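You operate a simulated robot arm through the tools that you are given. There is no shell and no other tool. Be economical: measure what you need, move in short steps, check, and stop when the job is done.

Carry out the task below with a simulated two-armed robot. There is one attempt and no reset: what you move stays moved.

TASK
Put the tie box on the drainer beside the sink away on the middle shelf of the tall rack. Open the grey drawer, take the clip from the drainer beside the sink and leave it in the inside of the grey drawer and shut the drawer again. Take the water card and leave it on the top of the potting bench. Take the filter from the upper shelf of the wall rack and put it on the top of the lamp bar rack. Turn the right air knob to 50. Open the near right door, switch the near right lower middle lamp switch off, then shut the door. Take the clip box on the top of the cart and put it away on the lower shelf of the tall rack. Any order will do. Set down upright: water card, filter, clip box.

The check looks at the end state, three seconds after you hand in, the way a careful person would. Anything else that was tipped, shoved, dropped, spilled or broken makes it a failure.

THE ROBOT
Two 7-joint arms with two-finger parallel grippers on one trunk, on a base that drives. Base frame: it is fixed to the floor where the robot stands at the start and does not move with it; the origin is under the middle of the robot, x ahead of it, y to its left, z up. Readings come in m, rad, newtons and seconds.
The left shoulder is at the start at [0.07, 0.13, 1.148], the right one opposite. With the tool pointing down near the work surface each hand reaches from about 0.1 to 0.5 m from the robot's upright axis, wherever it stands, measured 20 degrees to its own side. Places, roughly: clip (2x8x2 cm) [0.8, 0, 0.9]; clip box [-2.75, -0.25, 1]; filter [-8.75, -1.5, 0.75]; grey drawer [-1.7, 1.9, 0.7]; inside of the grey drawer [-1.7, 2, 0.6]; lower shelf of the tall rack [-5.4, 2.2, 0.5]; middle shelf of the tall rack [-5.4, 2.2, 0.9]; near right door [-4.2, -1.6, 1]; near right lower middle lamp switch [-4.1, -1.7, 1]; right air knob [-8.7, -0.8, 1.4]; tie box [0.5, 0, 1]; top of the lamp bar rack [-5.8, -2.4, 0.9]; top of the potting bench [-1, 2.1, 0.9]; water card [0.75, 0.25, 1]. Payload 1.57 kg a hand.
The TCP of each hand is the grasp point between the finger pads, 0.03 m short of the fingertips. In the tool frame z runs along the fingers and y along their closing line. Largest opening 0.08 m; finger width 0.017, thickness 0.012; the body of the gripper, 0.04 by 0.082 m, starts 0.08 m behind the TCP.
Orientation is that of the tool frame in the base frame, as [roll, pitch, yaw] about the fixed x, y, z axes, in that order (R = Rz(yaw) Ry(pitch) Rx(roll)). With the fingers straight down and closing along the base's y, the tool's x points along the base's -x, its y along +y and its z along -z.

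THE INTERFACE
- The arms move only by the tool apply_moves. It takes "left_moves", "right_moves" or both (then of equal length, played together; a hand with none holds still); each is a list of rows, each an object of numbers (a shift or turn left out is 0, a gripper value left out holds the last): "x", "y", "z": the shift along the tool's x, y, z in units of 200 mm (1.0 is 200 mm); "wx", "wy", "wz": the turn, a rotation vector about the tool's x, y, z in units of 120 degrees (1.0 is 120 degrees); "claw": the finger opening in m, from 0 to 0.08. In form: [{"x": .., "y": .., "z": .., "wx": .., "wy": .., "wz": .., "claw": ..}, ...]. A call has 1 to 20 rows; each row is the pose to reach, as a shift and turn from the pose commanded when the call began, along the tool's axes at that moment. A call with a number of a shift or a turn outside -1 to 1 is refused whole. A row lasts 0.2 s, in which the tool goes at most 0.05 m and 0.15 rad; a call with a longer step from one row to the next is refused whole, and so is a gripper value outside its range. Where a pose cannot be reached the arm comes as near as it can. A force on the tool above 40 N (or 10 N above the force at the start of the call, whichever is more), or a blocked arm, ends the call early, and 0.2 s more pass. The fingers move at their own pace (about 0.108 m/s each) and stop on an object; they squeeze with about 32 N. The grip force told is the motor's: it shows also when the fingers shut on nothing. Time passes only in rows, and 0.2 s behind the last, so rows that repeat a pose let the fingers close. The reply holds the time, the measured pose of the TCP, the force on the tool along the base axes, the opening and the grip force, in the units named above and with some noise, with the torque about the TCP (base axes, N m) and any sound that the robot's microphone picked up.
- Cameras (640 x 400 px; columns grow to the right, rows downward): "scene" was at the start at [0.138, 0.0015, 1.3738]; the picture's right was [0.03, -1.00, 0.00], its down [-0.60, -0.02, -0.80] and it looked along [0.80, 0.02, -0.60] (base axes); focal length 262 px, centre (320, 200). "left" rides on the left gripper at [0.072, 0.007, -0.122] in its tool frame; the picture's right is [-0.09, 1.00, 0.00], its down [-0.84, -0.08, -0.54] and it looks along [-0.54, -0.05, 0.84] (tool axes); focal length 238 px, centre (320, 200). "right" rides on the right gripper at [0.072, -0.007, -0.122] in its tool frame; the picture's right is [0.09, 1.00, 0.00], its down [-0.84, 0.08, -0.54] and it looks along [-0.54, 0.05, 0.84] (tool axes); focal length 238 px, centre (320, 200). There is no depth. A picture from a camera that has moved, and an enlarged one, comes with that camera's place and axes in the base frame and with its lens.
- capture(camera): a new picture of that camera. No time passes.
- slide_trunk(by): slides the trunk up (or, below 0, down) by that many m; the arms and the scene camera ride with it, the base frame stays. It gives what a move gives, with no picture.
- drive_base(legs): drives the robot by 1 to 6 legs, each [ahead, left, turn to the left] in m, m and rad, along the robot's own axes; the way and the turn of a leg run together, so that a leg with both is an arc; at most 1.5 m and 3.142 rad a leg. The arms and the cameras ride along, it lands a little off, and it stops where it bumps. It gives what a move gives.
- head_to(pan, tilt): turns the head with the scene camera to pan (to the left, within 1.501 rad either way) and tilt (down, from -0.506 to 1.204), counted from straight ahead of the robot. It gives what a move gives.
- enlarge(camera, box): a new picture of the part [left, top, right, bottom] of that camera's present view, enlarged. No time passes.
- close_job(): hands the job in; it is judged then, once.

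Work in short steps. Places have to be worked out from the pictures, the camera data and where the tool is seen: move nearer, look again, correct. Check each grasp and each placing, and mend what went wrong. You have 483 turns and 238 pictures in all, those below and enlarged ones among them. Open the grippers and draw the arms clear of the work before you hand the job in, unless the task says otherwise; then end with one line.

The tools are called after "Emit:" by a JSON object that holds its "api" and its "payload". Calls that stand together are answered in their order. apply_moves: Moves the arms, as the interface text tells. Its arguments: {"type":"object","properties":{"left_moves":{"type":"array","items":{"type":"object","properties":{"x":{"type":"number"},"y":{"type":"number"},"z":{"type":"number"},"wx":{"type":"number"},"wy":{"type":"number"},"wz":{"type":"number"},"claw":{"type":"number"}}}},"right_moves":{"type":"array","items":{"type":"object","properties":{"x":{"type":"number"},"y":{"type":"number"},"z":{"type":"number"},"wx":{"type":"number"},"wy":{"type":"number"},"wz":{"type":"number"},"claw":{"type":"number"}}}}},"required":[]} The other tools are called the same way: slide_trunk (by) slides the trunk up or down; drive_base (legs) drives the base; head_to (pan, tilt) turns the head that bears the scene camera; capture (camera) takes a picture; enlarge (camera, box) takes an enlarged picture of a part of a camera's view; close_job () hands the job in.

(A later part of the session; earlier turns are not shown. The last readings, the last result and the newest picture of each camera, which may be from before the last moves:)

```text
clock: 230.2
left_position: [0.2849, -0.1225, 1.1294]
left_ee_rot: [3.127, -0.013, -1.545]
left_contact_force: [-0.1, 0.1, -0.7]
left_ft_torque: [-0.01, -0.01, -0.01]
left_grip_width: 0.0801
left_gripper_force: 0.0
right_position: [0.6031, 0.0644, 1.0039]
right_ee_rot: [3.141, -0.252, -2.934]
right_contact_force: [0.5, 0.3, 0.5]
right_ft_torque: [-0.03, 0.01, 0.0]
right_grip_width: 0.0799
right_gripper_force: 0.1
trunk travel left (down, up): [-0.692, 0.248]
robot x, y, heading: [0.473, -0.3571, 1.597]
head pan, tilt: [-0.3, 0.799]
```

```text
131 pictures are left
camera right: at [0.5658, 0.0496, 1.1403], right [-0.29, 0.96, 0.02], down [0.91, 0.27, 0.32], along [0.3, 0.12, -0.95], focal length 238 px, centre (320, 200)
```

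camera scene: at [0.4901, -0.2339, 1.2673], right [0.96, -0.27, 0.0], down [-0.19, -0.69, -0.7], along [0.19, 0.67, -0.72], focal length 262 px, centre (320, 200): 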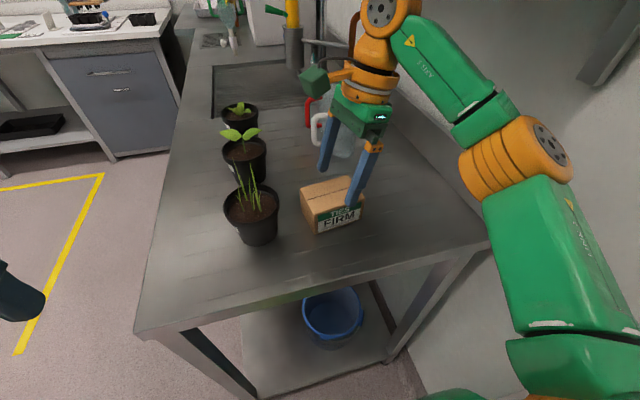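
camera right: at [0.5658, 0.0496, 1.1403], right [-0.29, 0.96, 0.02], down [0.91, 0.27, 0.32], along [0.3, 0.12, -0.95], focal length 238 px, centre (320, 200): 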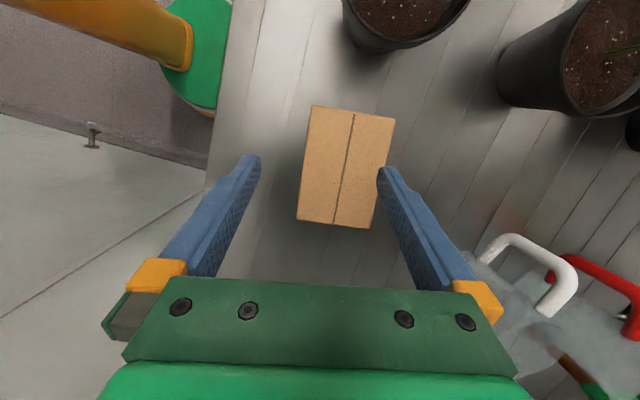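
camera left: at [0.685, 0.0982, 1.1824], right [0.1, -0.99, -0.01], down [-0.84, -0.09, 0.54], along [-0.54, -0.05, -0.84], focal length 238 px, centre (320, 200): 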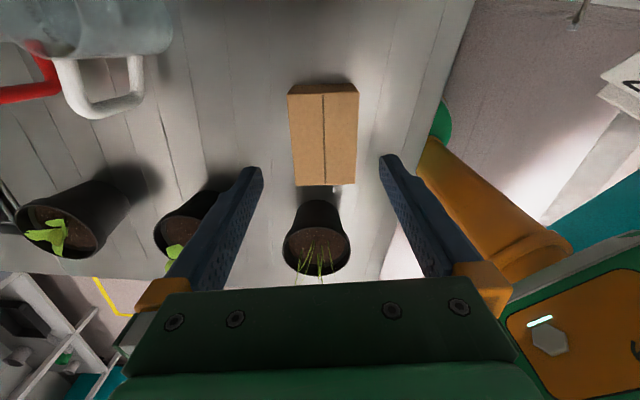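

Box centre (0.600, 0.087), long side at 8°. Correct 2.3 cm in y and 4° in yaw, then check.

Emit:
{"api": "apply_moves", "payload": {"right_moves": [{"x": -0.011, "y": 0.055, "wz": 0.016}, {"x": -0.022, "y": 0.11, "wz": 0.031}, {"x": -0.022, "y": 0.11, "wz": 0.031}]}}

Emit:
{"api": "slide_trunk", "payload": {"by": -0.03}}

Emit:
{"api": "capture", "payload": {"camera": "right"}}

```text
clock: 231.0
left_position: [0.2867, -0.1201, 1.1291]
left_ee_rot: [3.128, -0.014, -1.545]
left_contact_force: [0.6, 0.8, -0.2]
left_ft_torque: [0.01, -0.01, 0.01]
left_grip_width: 0.0802
left_gripper_force: 0.1
right_position: [0.6023, 0.0896, 1.0018]
right_ee_rot: [-3.126, -0.248, -3.002]
right_contact_force: [0.4, 0.3, 0.4]
right_ft_torque: [0.01, -0.01, -0.06]
right_grip_width: 0.08
right_gripper_force: 0.2
trunk travel left (down, up): [-0.692, 0.248]
robot x, y, heading: [0.4715, -0.3601, 1.601]
head pan, tilt: [-0.3, 0.799]
```

```text
clock: 231.8
left_position: [0.2851, -0.1206, 1.099]
left_ee_rot: [3.128, -0.011, -1.543]
left_contact_force: [0.1, -0.2, 0.2]
left_ft_torque: [-0.01, 0.02, 0.01]
left_grip_width: 0.0802
left_gripper_force: 0.0
right_position: [0.6026, 0.0893, 0.9719]
right_ee_rot: [-3.125, -0.25, -3.002]
right_contact_force: [-0.7, -1.0, -0.4]
right_ft_torque: [0.02, -0.03, 0.01]
right_grip_width: 0.0799
right_gripper_force: 0.0
trunk travel left (down, up): [-0.662, 0.278]
robot x, y, heading: [0.4683, -0.3619, 1.597]
head pan, tilt: [-0.3, 0.799]
```

```text
130 pictures are left
camera right: at [0.5644, 0.0774, 1.1081], right [-0.23, 0.97, 0.01], down [0.92, 0.22, 0.32], along [0.31, 0.08, -0.95], focal length 238 px, centre (320, 200)
```

right: 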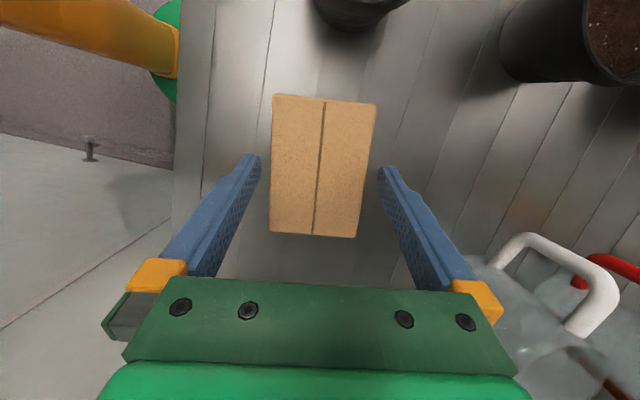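

Centred within 3 mm. Fine-adjust, lower and grip.

Emit:
{"api": "apply_moves", "payload": {"right_moves": [{"y": -0.014}, {"y": -0.014}]}}

Emit:
{"api": "slide_trunk", "payload": {"by": -0.045}}

Emit:
{"api": "apply_moves", "payload": {"right_moves": [{"claw": 0.0}, {"claw": 0.0}, {"claw": 0.0}]}}

Emit:
{"api": "capture", "payload": {"camera": "right"}}

```text
clock: 232.4
left_position: [0.286, -0.1212, 1.0983]
left_ee_rot: [3.126, -0.012, -1.546]
left_contact_force: [-0.2, -0.7, -0.1]
left_ft_torque: [0.04, 0.02, 0.01]
left_grip_width: 0.0799
left_gripper_force: 0.1
right_position: [0.6038, 0.085, 0.9724]
right_ee_rot: [-3.127, -0.25, -3.001]
right_contact_force: [0.3, 0.3, 0.3]
right_ft_torque: [0.02, 0.02, 0.01]
right_grip_width: 0.08
right_gripper_force: 0.1
trunk travel left (down, up): [-0.662, 0.278]
robot x, y, heading: [0.4707, -0.3606, 1.599]
head pan, tilt: [-0.3, 0.799]
```

```text
clock: 233.2
left_position: [0.2856, -0.1203, 1.0537]
left_ee_rot: [3.127, -0.012, -1.544]
left_contact_force: [0.4, 0.2, -0.1]
left_ft_torque: [0.01, 0.03, -0.01]
left_grip_width: 0.0802
left_gripper_force: 0.1
right_position: [0.6034, 0.0856, 0.9266]
right_ee_rot: [-3.127, -0.25, -3.002]
right_contact_force: [0.6, -0.2, -0.8]
right_ft_torque: [0.02, 0.03, -0.03]
right_grip_width: 0.08
right_gripper_force: 0.0
trunk travel left (down, up): [-0.617, 0.323]
robot x, y, heading: [0.469, -0.3572, 1.596]
head pan, tilt: [-0.3, 0.799]
```

```text
clock: 234.1
left_position: [0.2863, -0.1206, 1.0543]
left_ee_rot: [3.129, -0.013, -1.543]
left_contact_force: [0.6, -1.0, 0.0]
left_ft_torque: [-0.01, -0.04, -0.03]
left_grip_width: 0.0799
left_gripper_force: 0.1
right_position: [0.6037, 0.086, 0.9278]
right_ee_rot: [-3.128, -0.25, -3.001]
right_contact_force: [1.5, 0.9, 2.2]
right_ft_torque: [0.19, 0.01, -0.01]
right_grip_width: 0.0697
right_gripper_force: 32.0
trunk travel left (down, up): [-0.617, 0.323]
robot x, y, heading: [0.4675, -0.3579, 1.601]
head pan, tilt: [-0.3, 0.799]
```

```text
129 pictures are left
camera right: at [0.5648, 0.0747, 1.0635], right [-0.23, 0.97, 0.01], down [0.92, 0.22, 0.32], along [0.31, 0.08, -0.95], focal length 238 px, centre (320, 200)
```

right: 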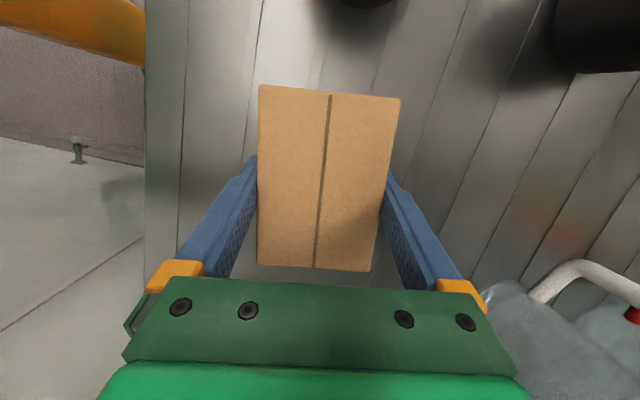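

Gripped at 69.7 mm. Lift 7.5 cm and back out.

Emit:
{"api": "slide_trunk", "payload": {"by": 0.075}}

Emit:
{"api": "drive_base", "payload": {"legs": [[-0.45, 0, 0]]}}

Emit:
{"api": "capture", "payload": {"camera": "scene"}}

```text
clock: 235.2
left_position: [0.2855, -0.1196, 1.1283]
left_ee_rot: [3.129, -0.014, -1.543]
left_contact_force: [-0.7, 0.4, 1.0]
left_ft_torque: [0.01, -0.03, 0.02]
left_grip_width: 0.0801
left_gripper_force: 0.2
right_position: [0.6035, 0.0853, 1.0021]
right_ee_rot: [-3.127, -0.251, -3.004]
right_contact_force: [0.0, 0.0, -1.0]
right_ft_torque: [-0.03, 0.01, -0.01]
right_grip_width: 0.0694
right_gripper_force: 32.1
trunk travel left (down, up): [-0.692, 0.248]
robot x, y, heading: [0.4693, -0.3573, 1.597]
head pan, tilt: [-0.3, 0.799]
```

```text
clock: 237.9
left_position: [0.2987, -0.5661, 1.1276]
left_ee_rot: [3.125, -0.015, -1.547]
left_contact_force: [-0.9, -0.5, 1.1]
left_ft_torque: [-0.01, 0.01, -0.01]
left_grip_width: 0.08
left_gripper_force: 0.0
right_position: [0.6166, -0.3608, 1.0026]
right_ee_rot: [-3.125, -0.251, -3.003]
right_contact_force: [0.2, -0.4, -0.8]
right_ft_torque: [0.01, 0.0, -0.01]
right_grip_width: 0.0694
right_gripper_force: 31.7
trunk travel left (down, up): [-0.692, 0.248]
robot x, y, heading: [0.4806, -0.8096, 1.598]
head pan, tilt: [-0.3, 0.799]
```

```text
128 pictures are left
camera scene: at [0.5037, -0.6789, 1.267], right [0.96, -0.27, 0.0], down [-0.19, -0.69, -0.7], along [0.19, 0.67, -0.72], focal length 262 px, centre (320, 200)
```

scene: 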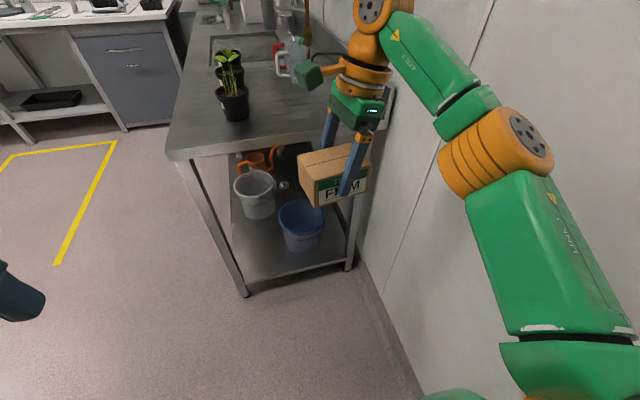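

Box secured. Drive to an open spot and face −x to survey the cart and racks.

Emit:
{"api": "drive_base", "payload": {"legs": [[0, 1.4, 0], [0.6, 0, 0], [0, 0, 1.54]]}}

Emit:
{"api": "head_to", "payload": {"pan": 0.0, "tilt": 0.3}}

Emit:
{"api": "capture", "payload": {"camera": "scene"}}

```text
clock: 251.7
left_position: [-1.1719, -0.3658, 1.1299]
left_ee_rot: [3.127, -0.015, -0.065]
left_contact_force: [0.1, -0.2, 0.0]
left_ft_torque: [-0.01, 0.01, -0.01]
left_grip_width: 0.0801
left_gripper_force: 0.0
right_position: [-1.3478, -0.0316, 1.0028]
right_ee_rot: [-3.127, -0.25, -1.523]
right_contact_force: [-0.1, -0.3, -1.6]
right_ft_torque: [-0.02, 0.02, -0.02]
right_grip_width: 0.0694
right_gripper_force: 31.3
trunk travel left (down, up): [-0.692, 0.248]
robot x, y, heading: [-0.913, -0.2068, 3.078]
head pan, tilt: [-0.3, 0.799]
```

```text
clock: 252.6
left_position: [-1.1718, -0.3681, 1.1291]
left_ee_rot: [3.127, -0.013, -0.067]
left_contact_force: [-0.1, -0.4, 0.4]
left_ft_torque: [-0.01, 0.03, -0.01]
left_grip_width: 0.08
left_gripper_force: 0.0
right_position: [-1.3479, -0.0322, 1.0013]
right_ee_rot: [-3.126, -0.249, -1.524]
right_contact_force: [0.0, 0.2, -1.1]
right_ft_torque: [-0.03, 0.02, 0.0]
right_grip_width: 0.0693
right_gripper_force: 32.1
trunk travel left (down, up): [-0.692, 0.248]
robot x, y, heading: [-0.9193, -0.206, 3.08]
head pan, tilt: [0.0, 0.3]
```

```text
127 pictures are left
camera scene: at [-1.0585, -0.1984, 1.3114], right [0.06, 1.0, 0.0], down [0.3, -0.02, -0.95], along [-0.95, 0.06, -0.3], focal length 262 px, centre (320, 200)
```

scene: 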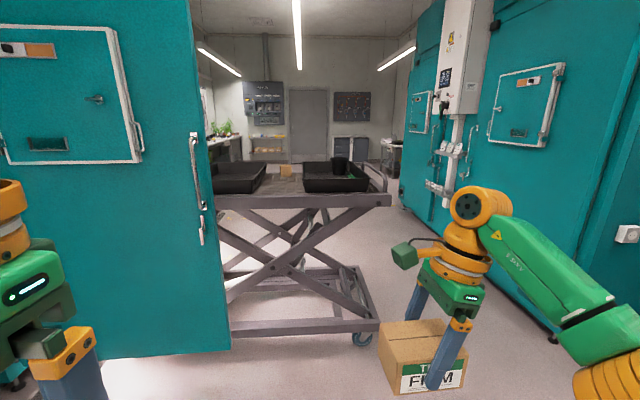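

The cart stands ahead in the aisle; a brown box is on it between two black trays. Zoom in.

Emit:
{"api": "enlarge", "payload": {"camera": "scene", "box": [190, 90, 410, 230]}}

```text
2.86 times, centred on (300, 160) of scene
camera zoom: at [-1.0585, -0.1984, 1.3114], right [0.06, 1.0, 0.0], down [0.3, -0.02, -0.95], along [-0.95, 0.06, -0.3], focal length 748 px, centre (377, 314)
```

zoom: 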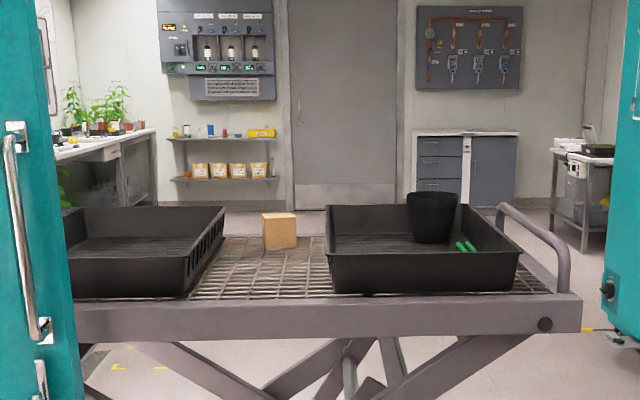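

The clip box stands on the mesh between the trays. Drive nearer and look again.

Emit:
{"api": "drive_base", "payload": {"legs": [[0.7, -0.05, 0.06]]}}

Emit:
{"api": "head_to", "payload": {"pan": 0.1, "tilt": 0.5}}

Emit:
{"api": "capture", "payload": {"camera": "scene"}}

```text
clock: 256.4
left_position: [-1.8606, -0.308, 1.1287]
left_ee_rot: [3.128, -0.012, -0.01]
left_contact_force: [-0.4, -0.9, -0.3]
left_ft_torque: [0.01, 0.01, 0.0]
left_grip_width: 0.0802
left_gripper_force: 0.1
right_position: [-2.0558, 0.0163, 1.0022]
right_ee_rot: [-3.126, -0.249, -1.467]
right_contact_force: [-0.5, 1.0, -0.7]
right_ft_torque: [-0.03, 0.01, 0.0]
right_grip_width: 0.0692
right_gripper_force: 31.7
trunk travel left (down, up): [-0.692, 0.248]
robot x, y, heading: [-1.6119, -0.1341, 3.138]
head pan, tilt: [0.0, 0.3]
```

```text
clock: 257.2
left_position: [-1.8613, -0.3088, 1.13]
left_ee_rot: [3.127, -0.014, -0.009]
left_contact_force: [0.1, -0.1, -0.3]
left_ft_torque: [0.01, -0.03, 0.03]
left_grip_width: 0.08
left_gripper_force: 0.1
right_position: [-2.0557, 0.0164, 1.0032]
right_ee_rot: [-3.125, -0.25, -1.466]
right_contact_force: [-0.5, 1.0, 0.1]
right_ft_torque: [-0.02, 0.0, 0.01]
right_grip_width: 0.0693
right_gripper_force: 32.1
trunk travel left (down, up): [-0.692, 0.248]
robot x, y, heading: [-1.6156, -0.1315, 3.137]
head pan, tilt: [0.099, 0.499]
```

```text
125 pictures are left
camera scene: at [-1.755, -0.1428, 1.2931], right [-0.09, 1.0, 0.0], down [0.48, 0.04, -0.88], along [-0.87, -0.08, -0.48], focal length 262 px, centre (320, 200)
```

scene: 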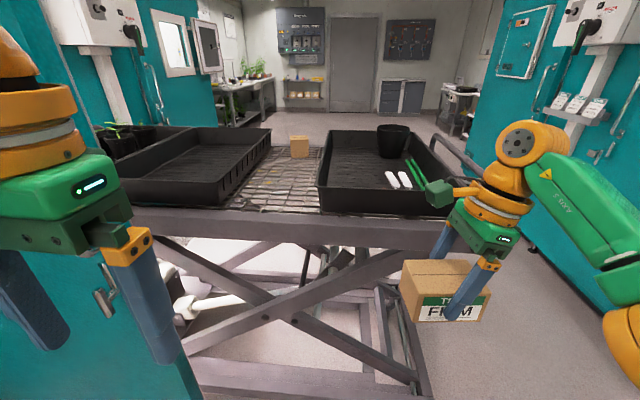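

Two views give the clip box at ≈(−2.78, −0.32, 0.97), only ~10 cm from the cart's far edge, so I'll approach it from the west side. I'll pass the cart facing it with the hands raised above it.

Emit:
{"api": "slide_trunk", "payload": {"by": 0.24}}

Emit:
{"api": "drive_base", "payload": {"legs": [[0, -0.9, 0], [0, 0, 1.571]]}}

Emit:
{"api": "head_to", "payload": {"pan": -0.9, "tilt": 0.5}}

Emit:
{"api": "capture", "payload": {"camera": "scene"}}

```text
clock: 259.7
left_position: [-1.8604, -0.3082, 1.3693]
left_ee_rot: [3.127, -0.011, -0.008]
left_contact_force: [-0.3, -0.6, -0.7]
left_ft_torque: [-0.02, 0.0, -0.02]
left_grip_width: 0.08
left_gripper_force: 0.2
right_position: [-2.0557, 0.0162, 1.2418]
right_ee_rot: [-3.126, -0.249, -1.466]
right_contact_force: [-0.4, -0.2, -0.8]
right_ft_torque: [0.02, -0.01, -0.03]
right_grip_width: 0.0692
right_gripper_force: 31.5
trunk travel left (down, up): [-0.932, 0.008]
robot x, y, heading: [-1.6135, -0.1334, 3.137]
head pan, tilt: [0.099, 0.499]
```

```text
clock: 268.2
left_position: [-1.4407, 0.5211, 1.3687]
left_ee_rot: [3.128, -0.012, 1.56]
left_contact_force: [0.7, 0.0, -0.4]
left_ft_torque: [-0.01, -0.02, 0.02]
left_grip_width: 0.0799
left_gripper_force: 0.1
right_position: [-1.7641, 0.3264, 1.2426]
right_ee_rot: [-3.125, -0.249, 0.103]
right_contact_force: [-0.4, 0.8, -0.2]
right_ft_torque: [0.0, -0.02, -0.02]
right_grip_width: 0.0696
right_gripper_force: 32.3
trunk travel left (down, up): [-0.932, 0.008]
robot x, y, heading: [-1.6118, 0.7666, -1.579]
head pan, tilt: [0.099, 0.499]
```

```text
clock: 269.5
left_position: [-1.4382, 0.5217, 1.3684]
left_ee_rot: [3.127, -0.011, 1.561]
left_contact_force: [0.0, 0.1, -0.1]
left_ft_torque: [-0.01, 0.0, -0.01]
left_grip_width: 0.08
left_gripper_force: 0.0
right_position: [-1.7632, 0.3276, 1.2418]
right_ee_rot: [-3.127, -0.251, 0.103]
right_contact_force: [0.1, 0.1, -0.1]
right_ft_torque: [-0.01, -0.01, 0.04]
right_grip_width: 0.069
right_gripper_force: 32.2
trunk travel left (down, up): [-0.932, 0.008]
robot x, y, heading: [-1.6119, 0.7658, -1.582]
head pan, tilt: [-0.901, 0.499]
```

```text
124 pictures are left
camera scene: at [-1.6843, 0.6604, 1.5331], right [-0.62, 0.79, 0.0], down [0.38, 0.3, -0.88], along [-0.69, -0.54, -0.48], focal length 262 px, centre (320, 200)
```

scene: 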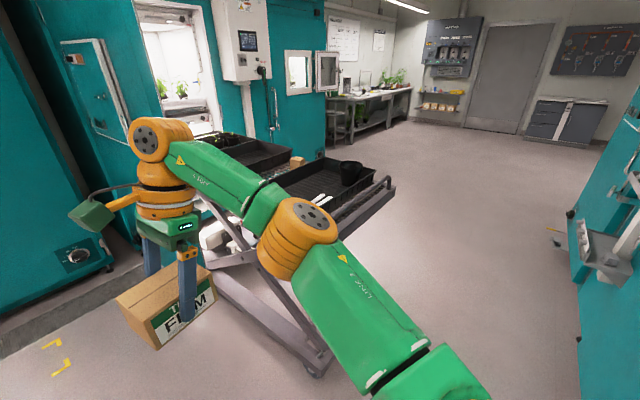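

The west side is open. Pass the cart facing it (sidestep right), hands above it.

Emit:
{"api": "drive_base", "payload": {"legs": [[0.06, 0, 0], [0, -1.0, 0]]}}

Emit:
{"api": "capture", "payload": {"camera": "scene"}}

```text
clock: 275.2
left_position: [-2.431, 0.4644, 1.3695]
left_ee_rot: [3.128, -0.012, 1.574]
left_contact_force: [-0.1, -0.5, 0.1]
left_ft_torque: [0.02, 0.0, 0.02]
left_grip_width: 0.0801
left_gripper_force: 0.0
right_position: [-2.7533, 0.2635, 1.2425]
right_ee_rot: [-3.124, -0.248, 0.118]
right_contact_force: [-0.1, 0.3, -1.5]
right_ft_torque: [-0.02, 0.01, 0.01]
right_grip_width: 0.0694
right_gripper_force: 31.5
trunk travel left (down, up): [-0.932, 0.008]
robot x, y, heading: [-2.6103, 0.7081, -1.561]
head pan, tilt: [-0.901, 0.499]
```

```text
123 pictures are left
camera scene: at [-2.6789, 0.5984, 1.5332], right [-0.63, 0.78, 0.0], down [0.37, 0.3, -0.88], along [-0.68, -0.55, -0.48], focal length 262 px, centre (320, 200)
```

scene: 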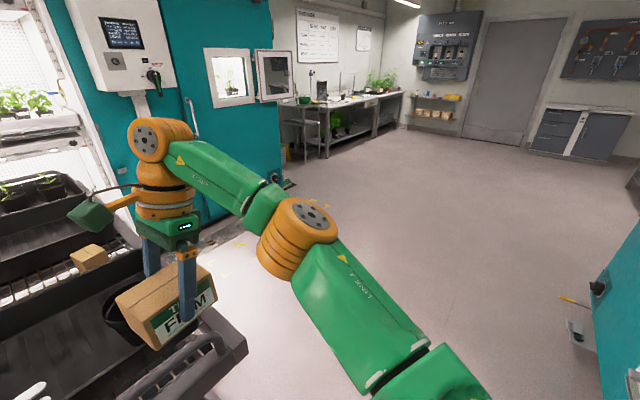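

Continue past the cart, then turn to face +x on its west side.

Emit:
{"api": "drive_base", "payload": {"legs": [[0, -0.75, 0], [0, 0, 1.55], [0, -0.85, 0]]}}

Emit:
{"api": "head_to", "payload": {"pan": 0.0, "tilt": 0.7}}

Emit:
{"api": "capture", "payload": {"camera": "scene"}}

```text
clock: 287.2
left_position: [-3.151, 0.0165, 1.3692]
left_ee_rot: [3.128, -0.012, 3.087]
left_contact_force: [0.6, -0.8, -0.3]
left_ft_torque: [0.0, -0.01, 0.02]
left_grip_width: 0.0801
left_gripper_force: 0.0
right_position: [-2.973, -0.318, 1.2432]
right_ee_rot: [-3.126, -0.246, 1.63]
right_contact_force: [-0.4, 0.4, -0.9]
right_ft_torque: [0.01, 0.01, -0.01]
right_grip_width: 0.0694
right_gripper_force: 31.8
trunk travel left (down, up): [-0.932, 0.008]
robot x, y, heading: [-3.405, -0.1506, -0.049]
head pan, tilt: [-0.901, 0.499]
```

```text
clock: 288.4
left_position: [-3.1516, 0.013, 1.3697]
left_ee_rot: [3.128, -0.013, 3.087]
left_contact_force: [-0.3, 0.4, 0.5]
left_ft_torque: [0.0, -0.01, 0.02]
left_grip_width: 0.0798
left_gripper_force: 0.0
right_position: [-2.971, -0.3193, 1.2421]
right_ee_rot: [-3.125, -0.25, 1.63]
right_contact_force: [-0.7, 0.3, -0.2]
right_ft_torque: [0.03, 0.03, -0.01]
right_grip_width: 0.0696
right_gripper_force: 31.9
trunk travel left (down, up): [-0.932, 0.008]
robot x, y, heading: [-3.4044, -0.1488, -0.052]
head pan, tilt: [0.0, 0.7]
```

```text
122 pictures are left
camera scene: at [-3.2689, -0.1577, 1.5154], right [-0.05, -1.0, 0.0], down [-0.64, 0.03, -0.76], along [0.76, -0.04, -0.64], focal length 262 px, centre (320, 200)
```

scene: 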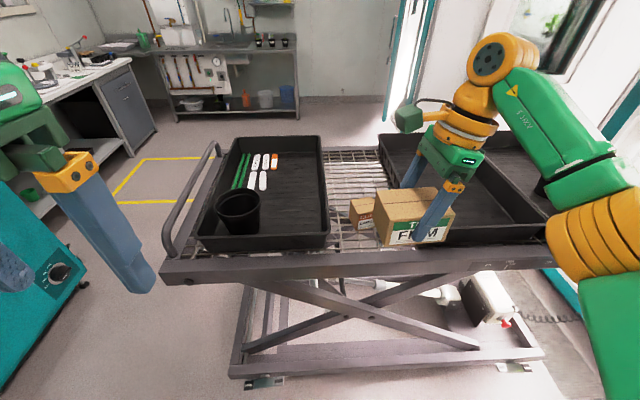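

I'm at the west side. Move the tie box a bit further right, shift the base right, and zoom on the clip box.

Emit:
{"api": "apply_moves", "payload": {"right_moves": [{"x": 0.1, "y": -0.15}, {"x": 0.2, "y": -0.3}, {"x": 0.3, "y": -0.45}]}}

Emit:
{"api": "drive_base", "payload": {"legs": [[0.0, -0.1, 0.05]]}}

Emit:
{"api": "capture", "payload": {"camera": "scene"}}

```text
clock: 289.2
left_position: [-3.153, 0.0154, 1.3696]
left_ee_rot: [3.129, -0.013, 3.087]
left_contact_force: [1.2, 0.7, 0.5]
left_ft_torque: [0.04, -0.03, -0.01]
left_grip_width: 0.08
left_gripper_force: 0.0
right_position: [-3.0649, -0.2669, 1.2577]
right_ee_rot: [-3.125, -0.248, 1.63]
right_contact_force: [-0.3, 0.5, -0.6]
right_ft_torque: [0.04, -0.03, -0.01]
right_grip_width: 0.0694
right_gripper_force: 31.8
trunk travel left (down, up): [-0.932, 0.008]
robot x, y, heading: [-3.4065, -0.1498, -0.054]
head pan, tilt: [0.0, 0.7]
```

```text
clock: 290.3
left_position: [-3.1624, -0.0637, 1.3681]
left_ee_rot: [3.135, -0.012, 3.138]
left_contact_force: [0.1, 1.1, 0.0]
left_ft_torque: [-0.09, 0.0, -0.02]
left_grip_width: 0.08
left_gripper_force: 0.1
right_position: [-3.0601, -0.3426, 1.2582]
right_ee_rot: [-3.125, -0.243, 1.682]
right_contact_force: [0.4, 0.2, -0.6]
right_ft_torque: [-0.08, 0.02, 0.02]
right_grip_width: 0.0694
right_gripper_force: 32.0
trunk travel left (down, up): [-0.932, 0.008]
robot x, y, heading: [-3.4056, -0.248, 0.006]
head pan, tilt: [0.0, 0.7]
```

```text
121 pictures are left
camera scene: at [-3.2713, -0.2405, 1.5154], right [0.0, -1.0, 0.01], down [-0.64, -0.01, -0.76], along [0.76, 0.0, -0.64], focal length 262 px, centre (320, 200)
```

scene: 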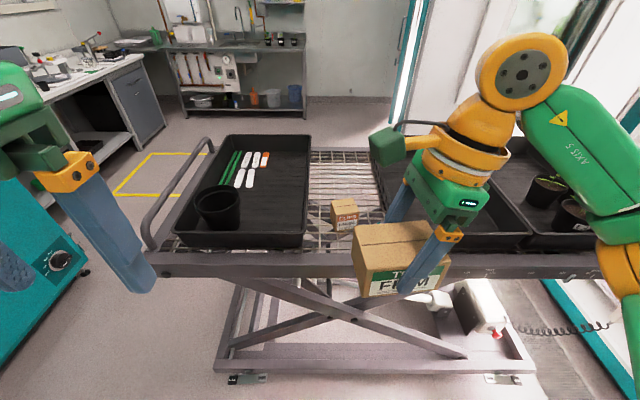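

Now the clip box is visible. Move the tie-box hand further to the right (−y) out of the way.

Emit:
{"api": "apply_moves", "payload": {"right_moves": [{"x": -0.2, "z": -0.04}, {"x": -0.4, "z": -0.08}, {"x": -0.6, "z": -0.13}, {"x": -0.8, "z": -0.18}]}}

Emit:
{"api": "enlarge", "payload": {"camera": "scene", "box": [260, 140, 460, 280]}}

```text
clock: 291.3
left_position: [-3.1638, -0.0763, 1.3689]
left_ee_rot: [3.123, -0.014, 3.138]
left_contact_force: [-0.1, -0.5, -0.3]
left_ft_torque: [0.01, 0.03, 0.02]
left_grip_width: 0.0799
left_gripper_force: 0.0
right_position: [-3.0421, -0.5158, 1.2514]
right_ee_rot: [-3.125, -0.253, 1.684]
right_contact_force: [0.7, 0.6, -1.6]
right_ft_torque: [0.01, 0.02, 0.0]
right_grip_width: 0.0693
right_gripper_force: 32.5
trunk travel left (down, up): [-0.932, 0.008]
robot x, y, heading: [-3.4069, -0.2494, 0.004]
head pan, tilt: [0.0, 0.7]
```

```text
2.86 times, centred on (360, 210) of scene
camera zoom: at [-3.2714, -0.2543, 1.5154], right [0.0, -1.0, 0.0], down [-0.64, 0.0, -0.76], along [0.76, 0.0, -0.64], focal length 748 px, centre (206, 171)
```

zoom: 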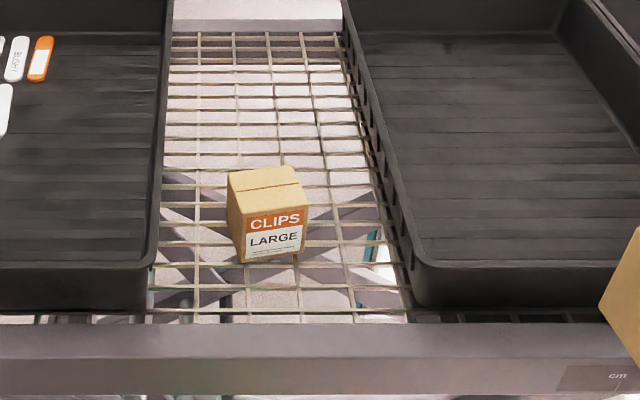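

The clip box is ≈6.6 cm wide (y), 5.5 deep, 7.2 high at about (−2.70, −0.32). Raise the tie-box hand, drive closer, then lower the trunk.

Emit:
{"api": "apply_moves", "payload": {"right_moves": [{"x": 0.04, "z": -0.16}, {"x": 0.08, "z": -0.32}, {"x": 0.12, "z": -0.48}, {"x": 0.16, "z": -0.63}]}}

Emit:
{"api": "drive_base", "payload": {"legs": [[0.26, 0, 0]]}}

Emit:
{"api": "slide_trunk", "payload": {"by": -0.18}}

Emit:
{"api": "capture", "payload": {"camera": "scene"}}

Emit:
{"api": "capture", "payload": {"camera": "left"}}

```text
clock: 292.3
left_position: [-3.1632, -0.0734, 1.3696]
left_ee_rot: [3.128, -0.013, 3.138]
left_contact_force: [-0.6, 0.9, -0.4]
left_ft_torque: [0.01, -0.02, 0.0]
left_grip_width: 0.08
left_gripper_force: 0.0
right_position: [-3.0567, -0.501, 1.3465]
right_ee_rot: [-3.129, -0.249, 1.684]
right_contact_force: [-0.4, 0.2, -1.2]
right_ft_torque: [-0.04, 0.03, -0.04]
right_grip_width: 0.0692
right_gripper_force: 31.8
right hand out of reach, approached as far as the arm can: row 3, 4
trunk travel left (down, up): [-0.932, 0.008]
robot x, y, heading: [-3.4063, -0.2499, 0.004]
head pan, tilt: [0.0, 0.7]
```

```text
clock: 294.2
left_position: [-2.9072, -0.0737, 1.3691]
left_ee_rot: [3.127, -0.008, 3.136]
left_contact_force: [-1.0, -0.5, 0.5]
left_ft_torque: [0.0, -0.06, 0.03]
left_grip_width: 0.0798
left_gripper_force: 0.1
right_position: [-2.8005, -0.5009, 1.3463]
right_ee_rot: [-3.131, -0.249, 1.684]
right_contact_force: [-0.1, -0.4, 0.0]
right_ft_torque: [-0.01, -0.05, -0.02]
right_grip_width: 0.0694
right_gripper_force: 31.9
trunk travel left (down, up): [-0.932, 0.008]
robot x, y, heading: [-3.1488, -0.2491, 0.005]
head pan, tilt: [0.0, 0.7]
```

```text
clock: 296.2
left_position: [-2.9024, -0.0748, 1.1884]
left_ee_rot: [3.129, -0.012, 3.139]
left_contact_force: [0.2, -0.4, -0.5]
left_ft_torque: [-0.01, 0.05, 0.02]
left_grip_width: 0.08
left_gripper_force: 0.1
right_position: [-2.7961, -0.5025, 1.1665]
right_ee_rot: [-3.127, -0.25, 1.681]
right_contact_force: [-0.4, -0.6, -0.2]
right_ft_torque: [0.01, 0.01, -0.01]
right_grip_width: 0.0692
right_gripper_force: 31.8
trunk travel left (down, up): [-0.752, 0.188]
robot x, y, heading: [-3.1485, -0.252, -0.001]
head pan, tilt: [0.0, 0.7]
```

```text
119 pictures are left
camera scene: at [-3.0112, -0.251, 1.3354], right [0.0, -1.0, 0.0], down [-0.64, 0.0, -0.76], along [0.76, 0.0, -0.64], focal length 262 px, centre (320, 200)
```

scene: 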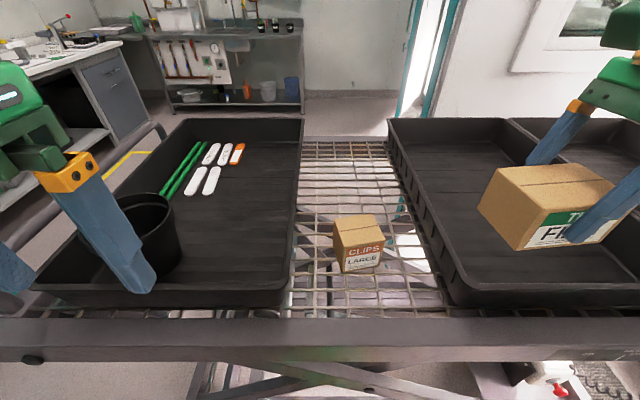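

```text
118 pictures are left
camera left: at [-2.9729, -0.0682, 1.313], right [0.1, 1.0, 0.01], down [0.84, -0.09, 0.53], along [0.53, -0.04, -0.85], focal length 238 px, centre (320, 200)
```

left: 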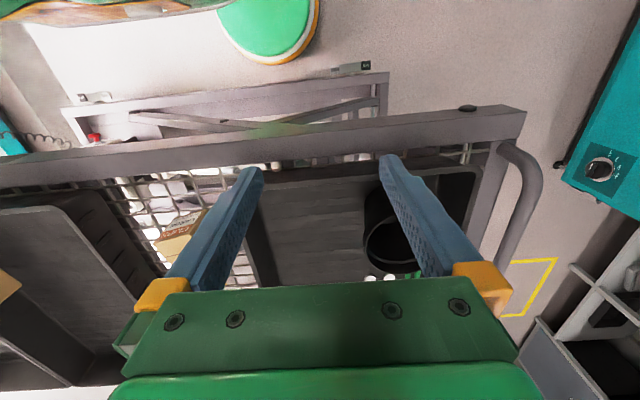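

Triangulation: box centre ≈(−2.73, −0.32), top ≈1.03. Bring the left hand over it, then look with its camera.

Emit:
{"api": "apply_moves", "payload": {"left_moves": [{"x": -0.12, "y": -0.2}, {"x": -0.24, "y": -0.4}, {"x": -0.36, "y": -0.6}, {"x": -0.48, "y": -0.8}, {"x": -0.55, "y": -0.98}]}}

Emit:
{"api": "apply_moves", "payload": {"left_moves": [{"x": -0.1, "y": -0.15}, {"x": -0.2, "y": -0.25}]}}

Emit:
{"api": "capture", "payload": {"camera": "left"}}

Emit:
{"api": "capture", "payload": {"camera": "scene"}}

```text
clock: 297.4
left_position: [-2.8292, -0.2548, 1.1725]
left_ee_rot: [3.125, -0.012, 3.137]
left_contact_force: [0.2, -0.5, 1.1]
left_ft_torque: [0.01, 0.01, 0.02]
left_grip_width: 0.0799
left_gripper_force: 0.0
left hand out of reach, approached as far as the arm can: row 4, 5
right_position: [-2.7955, -0.5024, 1.165]
right_ee_rot: [-3.128, -0.25, 1.679]
right_contact_force: [-0.1, 0.6, -0.4]
right_ft_torque: [0.0, 0.0, 0.0]
right_grip_width: 0.0694
right_gripper_force: 32.5
trunk travel left (down, up): [-0.752, 0.188]
robot x, y, heading: [-3.1488, -0.2491, 0.001]
head pan, tilt: [0.0, 0.7]
```

```text
clock: 298.0
left_position: [-2.8079, -0.2757, 1.1581]
left_ee_rot: [-3.111, -0.009, -3.116]
left_contact_force: [-0.3, -0.6, -0.6]
left_ft_torque: [0.01, 0.03, -0.01]
left_grip_width: 0.08
left_gripper_force: 0.1
left hand out of reach, approached as far as the arm can: row 1, 2
right_position: [-2.7955, -0.5037, 1.1652]
right_ee_rot: [-3.129, -0.251, 1.681]
right_contact_force: [0.6, -0.3, -1.1]
right_ft_torque: [0.05, 0.03, 0.02]
right_grip_width: 0.0694
right_gripper_force: 32.5
trunk travel left (down, up): [-0.752, 0.188]
robot x, y, heading: [-3.1456, -0.2502, 0.005]
head pan, tilt: [0.0, 0.7]
```

```text
117 pictures are left
camera left: at [-2.8797, -0.2675, 1.2816], right [0.07, 1.0, -0.03], down [0.84, -0.04, 0.54], along [0.53, -0.06, -0.84], focal length 238 px, centre (320, 200)
```

left: 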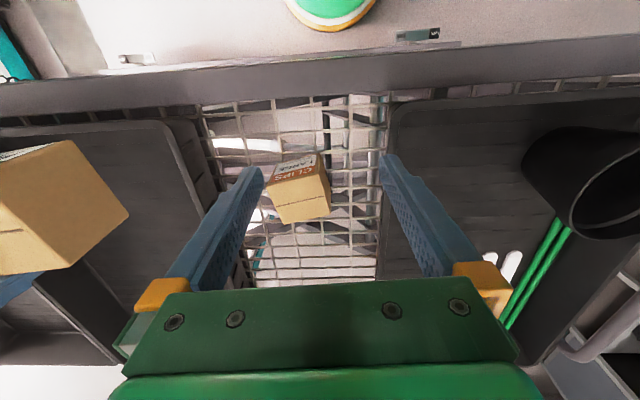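

```text
116 pictures are left
camera scene: at [-3.0106, -0.253, 1.3354], right [0.0, -1.0, 0.0], down [-0.64, 0.0, -0.76], along [0.76, 0.0, -0.64], focal length 262 px, centre (320, 200)
```

scene: 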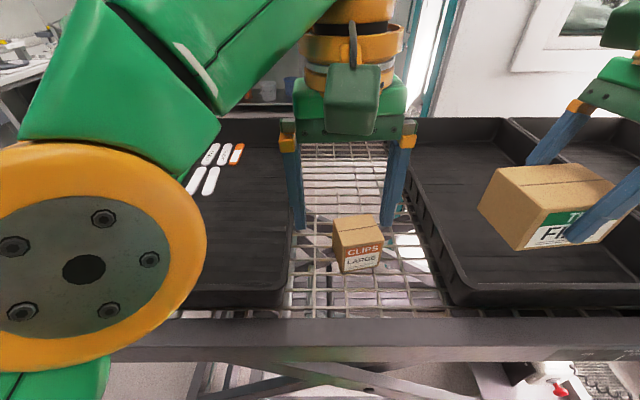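

Box centre ≈(−2.725, −0.312). The arm reaches farther when the wrist is level with the shoulder: raise the trunk 15 cm and lower the hand with the arm.

Emit:
{"api": "slide_trunk", "payload": {"by": 0.15}}

Emit:
{"api": "apply_moves", "payload": {"left_moves": [{"x": -0.02, "z": 0.2}, {"x": -0.05, "y": 0.01, "z": 0.4}, {"x": -0.08, "y": 0.02, "z": 0.6}, {"x": -0.11, "y": 0.03, "z": 0.8}, {"x": -0.13, "y": 0.04, "z": 1.0}]}}

Emit:
{"api": "capture", "payload": {"camera": "left"}}

```text
clock: 299.8
left_position: [-2.8089, -0.2743, 1.3058]
left_ee_rot: [-3.116, -0.012, -3.118]
left_contact_force: [0.1, 0.2, -0.5]
left_ft_torque: [-0.03, -0.03, 0.01]
left_grip_width: 0.0797
left_gripper_force: 0.0
right_position: [-2.7958, -0.5022, 1.3147]
right_ee_rot: [-3.128, -0.25, 1.681]
right_contact_force: [0.8, -0.4, -0.9]
right_ft_torque: [0.0, -0.03, 0.0]
right_grip_width: 0.0693
right_gripper_force: 32.0
trunk travel left (down, up): [-0.902, 0.038]
robot x, y, heading: [-3.1523, -0.2494, -0.0]
head pan, tilt: [0.0, 0.7]
```

```text
clock: 301.0
left_position: [-2.7901, -0.2715, 1.0967]
left_ee_rot: [3.129, -0.012, 3.136]
left_contact_force: [0.5, 0.2, 0.9]
left_ft_torque: [0.03, 0.04, -0.04]
left_grip_width: 0.0801
left_gripper_force: 0.1
right_position: [-2.7939, -0.5015, 1.3144]
right_ee_rot: [-3.127, -0.25, 1.68]
right_contact_force: [0.1, -0.3, -0.9]
right_ft_torque: [-0.03, 0.03, 0.0]
right_grip_width: 0.0692
right_gripper_force: 31.7
trunk travel left (down, up): [-0.902, 0.038]
robot x, y, heading: [-3.1439, -0.2497, -0.005]
head pan, tilt: [0.0, 0.7]
```

```text
115 pictures are left
camera left: at [-2.8602, -0.2662, 1.2211], right [0.1, 1.0, 0.01], down [0.84, -0.09, 0.53], along [0.53, -0.04, -0.85], focal length 238 px, centre (320, 200)
```

left: 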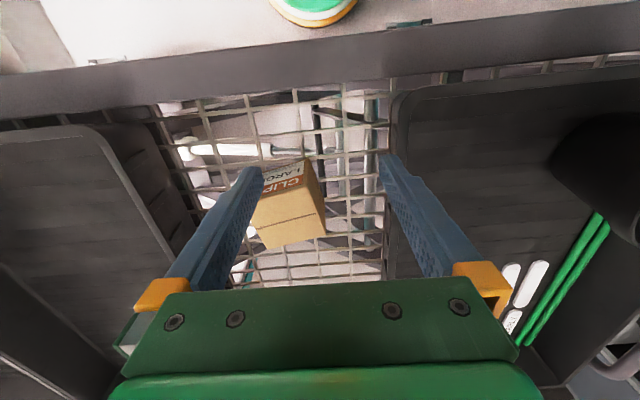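

Box centre (−2.722, −0.315), turned ~+0.18 rad. Move above and turn with it.

Emit:
{"api": "apply_moves", "payload": {"left_moves": [{"x": -0.17, "y": -0.11, "wz": -0.043}, {"x": -0.34, "y": -0.218, "wz": -0.086}, {"x": -0.34, "y": -0.218, "wz": -0.086}]}}

Emit:
{"api": "capture", "payload": {"camera": "left"}}

```text
clock: 301.8
left_position: [-2.7371, -0.3053, 1.0967]
left_ee_rot: [3.129, -0.008, -2.99]
left_contact_force: [0.3, 0.6, 0.7]
left_ft_torque: [-0.02, -0.01, 0.02]
left_grip_width: 0.0803
left_gripper_force: 0.1
left hand out of reach, approached as far as the arm can: row 2, 3
right_position: [-2.7973, -0.4989, 1.3157]
right_ee_rot: [-3.127, -0.249, 1.683]
right_contact_force: [-0.3, -0.5, -0.8]
right_ft_torque: [0.0, 0.01, 0.02]
right_grip_width: 0.0695
right_gripper_force: 32.3
trunk travel left (down, up): [-0.902, 0.038]
robot x, y, heading: [-3.1476, -0.2473, -0.001]
head pan, tilt: [0.0, 0.7]
```

```text
114 pictures are left
camera left: at [-2.8081, -0.3099, 1.2196], right [-0.06, 1.0, 0.01], down [0.84, 0.04, 0.53], along [0.53, 0.04, -0.85], focal length 238 px, centre (320, 200)
```

left: 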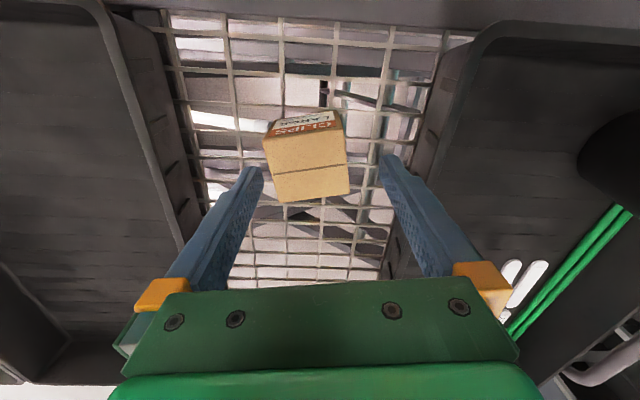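

The box is 6.4 cm wide; remaining offset (+1.5 cm, −0.8 cm) is beyond arm reach, so shift the base by that.

Emit:
{"api": "drive_base", "payload": {"legs": [[0.015, -0.009, 0]]}}

Emit:
{"api": "capture", "payload": {"camera": "left"}}

```text
clock: 302.5
left_position: [-2.7245, -0.3129, 1.0978]
left_ee_rot: [3.13, -0.008, -2.988]
left_contact_force: [0.1, 0.2, 0.6]
left_ft_torque: [-0.04, -0.01, 0.01]
left_grip_width: 0.0799
left_gripper_force: 0.0
right_position: [-2.7851, -0.5088, 1.317]
right_ee_rot: [-3.13, -0.246, 1.68]
right_contact_force: [0.5, 0.1, -1.1]
right_ft_torque: [0.0, -0.01, 0.04]
right_grip_width: 0.0693
right_gripper_force: 31.6
trunk travel left (down, up): [-0.902, 0.038]
robot x, y, heading: [-3.1299, -0.2587, -0.0]
head pan, tilt: [0.0, 0.7]
```

```text
113 pictures are left
camera left: at [-2.7956, -0.3182, 1.2205], right [-0.06, 1.0, 0.01], down [0.84, 0.04, 0.54], along [0.53, 0.04, -0.84], focal length 238 px, centre (320, 200)
```

left: 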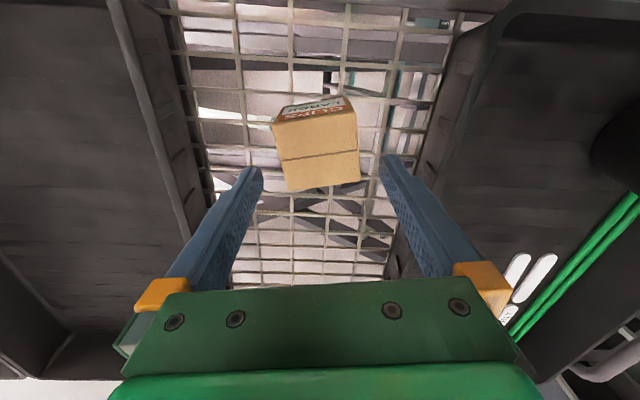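

Centred. Lower with the trunk 9 cm and close.

Emit:
{"api": "slide_trunk", "payload": {"by": -0.05}}

Emit:
{"api": "capture", "payload": {"camera": "left"}}

```text
clock: 303.5
left_position: [-2.7222, -0.3149, 1.0452]
left_ee_rot: [3.126, -0.008, -2.987]
left_contact_force: [0.1, 0.1, 0.6]
left_ft_torque: [0.01, 0.01, -0.04]
left_grip_width: 0.08
left_gripper_force: 0.1
right_position: [-2.7799, -0.5107, 1.2657]
right_ee_rot: [-3.127, -0.251, 1.681]
right_contact_force: [1.1, -0.6, -0.5]
right_ft_torque: [-0.06, 0.0, 0.0]
right_grip_width: 0.0694
right_gripper_force: 31.5
trunk travel left (down, up): [-0.852, 0.088]
robot x, y, heading: [-3.1318, -0.2612, -0.001]
head pan, tilt: [0.0, 0.7]
```

```text
112 pictures are left
camera left: at [-2.7925, -0.3207, 1.1694], right [-0.06, 1.0, 0.01], down [0.84, 0.04, 0.53], along [0.53, 0.04, -0.85], focal length 238 px, centre (320, 200)
```

left: 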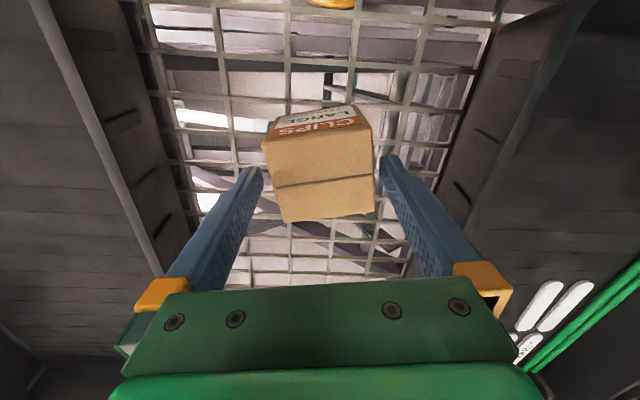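

The fingers already straddle the box evenly. Lower 4 cm more and grip.

Emit:
{"api": "slide_trunk", "payload": {"by": -0.04}}

Emit:
{"api": "apply_moves", "payload": {"left_moves": [{"claw": 0.0}, {"claw": 0.0}, {"claw": 0.0}]}}

Emit:
{"api": "capture", "payload": {"camera": "left"}}

```text
clock: 304.3
left_position: [-2.7217, -0.3151, 1.006]
left_ee_rot: [3.129, -0.009, -2.987]
left_contact_force: [-0.5, -0.7, 0.0]
left_ft_torque: [0.04, -0.01, -0.01]
left_grip_width: 0.0798
left_gripper_force: 0.1
right_position: [-2.7815, -0.5107, 1.2251]
right_ee_rot: [-3.127, -0.25, 1.681]
right_contact_force: [-0.1, 0.0, -0.7]
right_ft_torque: [0.01, -0.03, -0.01]
right_grip_width: 0.0691
right_gripper_force: 31.7
trunk travel left (down, up): [-0.812, 0.128]
robot x, y, heading: [-3.1334, -0.2584, 0.002]
head pan, tilt: [0.0, 0.7]
```

```text
clock: 305.1
left_position: [-2.7224, -0.3146, 1.0059]
left_ee_rot: [3.13, -0.008, -2.988]
left_contact_force: [-0.1, 1.9, 2.7]
left_ft_torque: [-0.13, -0.02, 0.09]
left_grip_width: 0.068
left_gripper_force: 32.3
right_position: [-2.7817, -0.5105, 1.2253]
right_ee_rot: [-3.128, -0.247, 1.68]
right_contact_force: [-0.6, 0.3, -0.8]
right_ft_torque: [0.01, 0.01, 0.0]
right_grip_width: 0.0694
right_gripper_force: 32.0
trunk travel left (down, up): [-0.812, 0.128]
robot x, y, heading: [-3.1329, -0.2577, -0.001]
head pan, tilt: [0.0, 0.7]
```

```text
111 pictures are left
camera left: at [-2.793, -0.3203, 1.1297], right [-0.06, 1.0, 0.01], down [0.84, 0.04, 0.53], along [0.53, 0.04, -0.85], focal length 238 px, centre (320, 200)
```

left: 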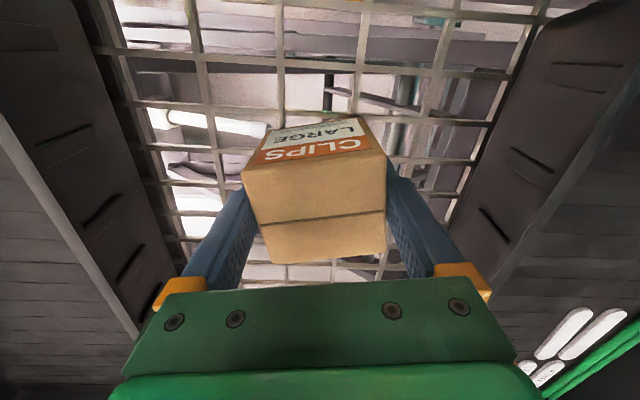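

Gripped at 68 mm. Lift, back away from the cart and look toward the tall rack.

Emit:
{"api": "slide_trunk", "payload": {"by": 0.12}}

Emit:
{"api": "drive_base", "payload": {"legs": [[-0.6, 0, 0], [0, 0, 1.571]]}}

Emit:
{"api": "head_to", "payload": {"pan": 0.7, "tilt": 0.3}}

Emit:
{"api": "capture", "payload": {"camera": "scene"}}

```text
clock: 306.6
left_position: [-2.7212, -0.314, 1.125]
left_ee_rot: [3.128, -0.009, -2.989]
left_contact_force: [0.8, 0.6, -1.0]
left_ft_torque: [0.0, -0.01, 0.01]
left_grip_width: 0.0681
left_gripper_force: 32.0
right_position: [-2.7818, -0.5111, 1.3443]
right_ee_rot: [-3.126, -0.251, 1.682]
right_contact_force: [-0.4, -1.0, -0.7]
right_ft_torque: [-0.01, 0.06, 0.02]
right_grip_width: 0.0695
right_gripper_force: 31.9
trunk travel left (down, up): [-0.932, 0.008]
robot x, y, heading: [-3.1289, -0.2621, -0.001]
head pan, tilt: [0.0, 0.7]
```

```text
clock: 313.9
left_position: [-3.6829, 0.1555, 1.1259]
left_ee_rot: [3.127, -0.007, -1.391]
left_contact_force: [0.2, -0.5, -1.1]
left_ft_torque: [0.02, -0.01, -0.02]
left_grip_width: 0.0678
left_gripper_force: 32.0
right_position: [-3.4869, 0.1016, 1.3454]
right_ee_rot: [-3.127, -0.249, -3.004]
right_contact_force: [-0.9, 0.0, -1.7]
right_ft_torque: [0.01, -0.03, 0.01]
right_grip_width: 0.0694
right_gripper_force: 31.8
trunk travel left (down, up): [-0.932, 0.008]
robot x, y, heading: [-3.7298, -0.258, 1.6]
head pan, tilt: [0.0, 0.7]
```

```text
clock: 314.9
left_position: [-3.6831, 0.1568, 1.1258]
left_ee_rot: [3.129, -0.009, -1.39]
left_contact_force: [-0.4, 0.0, -1.5]
left_ft_torque: [-0.03, 0.01, 0.01]
left_grip_width: 0.0679
left_gripper_force: 32.3
right_position: [-3.486, 0.1026, 1.3453]
right_ee_rot: [-3.128, -0.247, -3.004]
right_contact_force: [-0.1, 0.3, -0.7]
right_ft_torque: [0.0, 0.01, -0.02]
right_grip_width: 0.0694
right_gripper_force: 31.4
trunk travel left (down, up): [-0.932, 0.008]
robot x, y, heading: [-3.7283, -0.2565, 1.599]
head pan, tilt: [0.7, 0.3]
```

```text
110 pictures are left
camera scene: at [-3.7904, -0.1364, 1.5515], right [0.75, 0.66, 0.0], down [0.2, -0.22, -0.96], along [-0.63, 0.71, -0.3], focal length 262 px, centre (320, 200)
```

scene: 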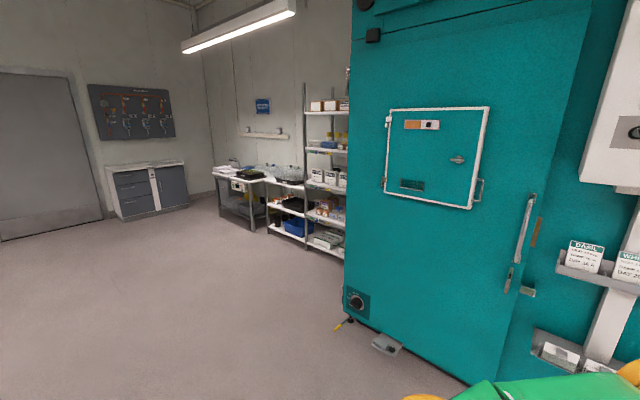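

The tall rack is beyond the teal cabinet. Drive in front of it.

Emit:
{"api": "drive_base", "payload": {"legs": [[0, 1.5, -0.03], [0, 0.2, 0], [0.9, 0, 0]]}}

Emit:
{"api": "head_to", "payload": {"pan": 0.0, "tilt": 0.4}}

Emit:
{"api": "capture", "payload": {"camera": "scene"}}

```text
clock: 327.9
left_position: [-5.4279, 0.9944, 1.1263]
left_ee_rot: [3.128, -0.01, -1.382]
left_contact_force: [0.2, -0.4, -0.2]
left_ft_torque: [0.01, -0.03, -0.01]
left_grip_width: 0.0672
left_gripper_force: 32.0
right_position: [-5.2298, 0.9428, 1.3445]
right_ee_rot: [-3.129, -0.25, -2.997]
right_contact_force: [-0.2, -0.9, -0.8]
right_ft_torque: [0.03, 0.02, 0.0]
right_grip_width: 0.0694
right_gripper_force: 32.2
trunk travel left (down, up): [-0.932, 0.008]
robot x, y, heading: [-5.4689, 0.5822, 1.609]
head pan, tilt: [0.7, 0.3]
```

```text
clock: 329.0
left_position: [-5.4264, 0.9962, 1.1266]
left_ee_rot: [3.127, -0.007, -1.381]
left_contact_force: [-0.4, -0.2, -1.1]
left_ft_torque: [0.03, 0.02, 0.0]
left_grip_width: 0.0674
left_gripper_force: 32.1
right_position: [-5.2291, 0.9444, 1.3448]
right_ee_rot: [-3.127, -0.25, -2.996]
right_contact_force: [0.0, 0.1, -0.8]
right_ft_torque: [0.0, -0.01, 0.03]
right_grip_width: 0.0694
right_gripper_force: 32.3
trunk travel left (down, up): [-0.932, 0.008]
robot x, y, heading: [-5.4686, 0.5842, 1.604]
head pan, tilt: [0.0, 0.4]
```

```text
109 pictures are left
camera scene: at [-5.4728, 0.7265, 1.5422], right [1.0, 0.04, 0.0], down [0.01, -0.39, -0.92], along [-0.03, 0.92, -0.39], focal length 262 px, centre (320, 200)
```

scene: 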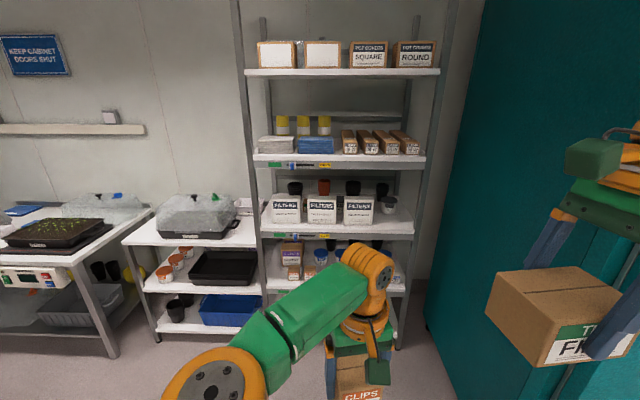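

Emit:
{"api": "enlarge", "payload": {"camera": "scene", "box": [240, 120, 440, 320]}}

```text
2.00 times, centred on (340, 220) of scene
camera zoom: at [-5.4728, 0.7265, 1.5422], right [1.0, 0.04, 0.0], down [0.01, -0.39, -0.92], along [-0.03, 0.92, -0.39], focal length 524 px, centre (280, 160)
```

zoom: 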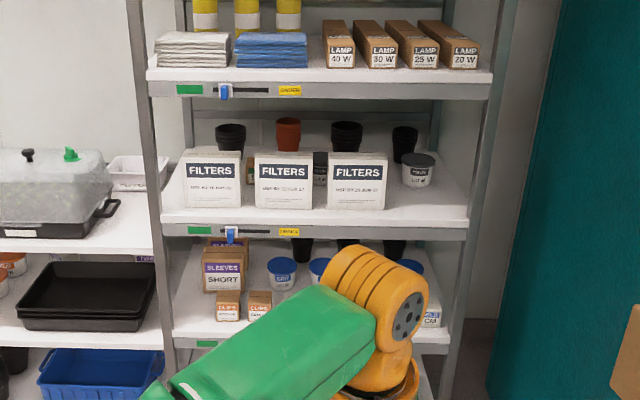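

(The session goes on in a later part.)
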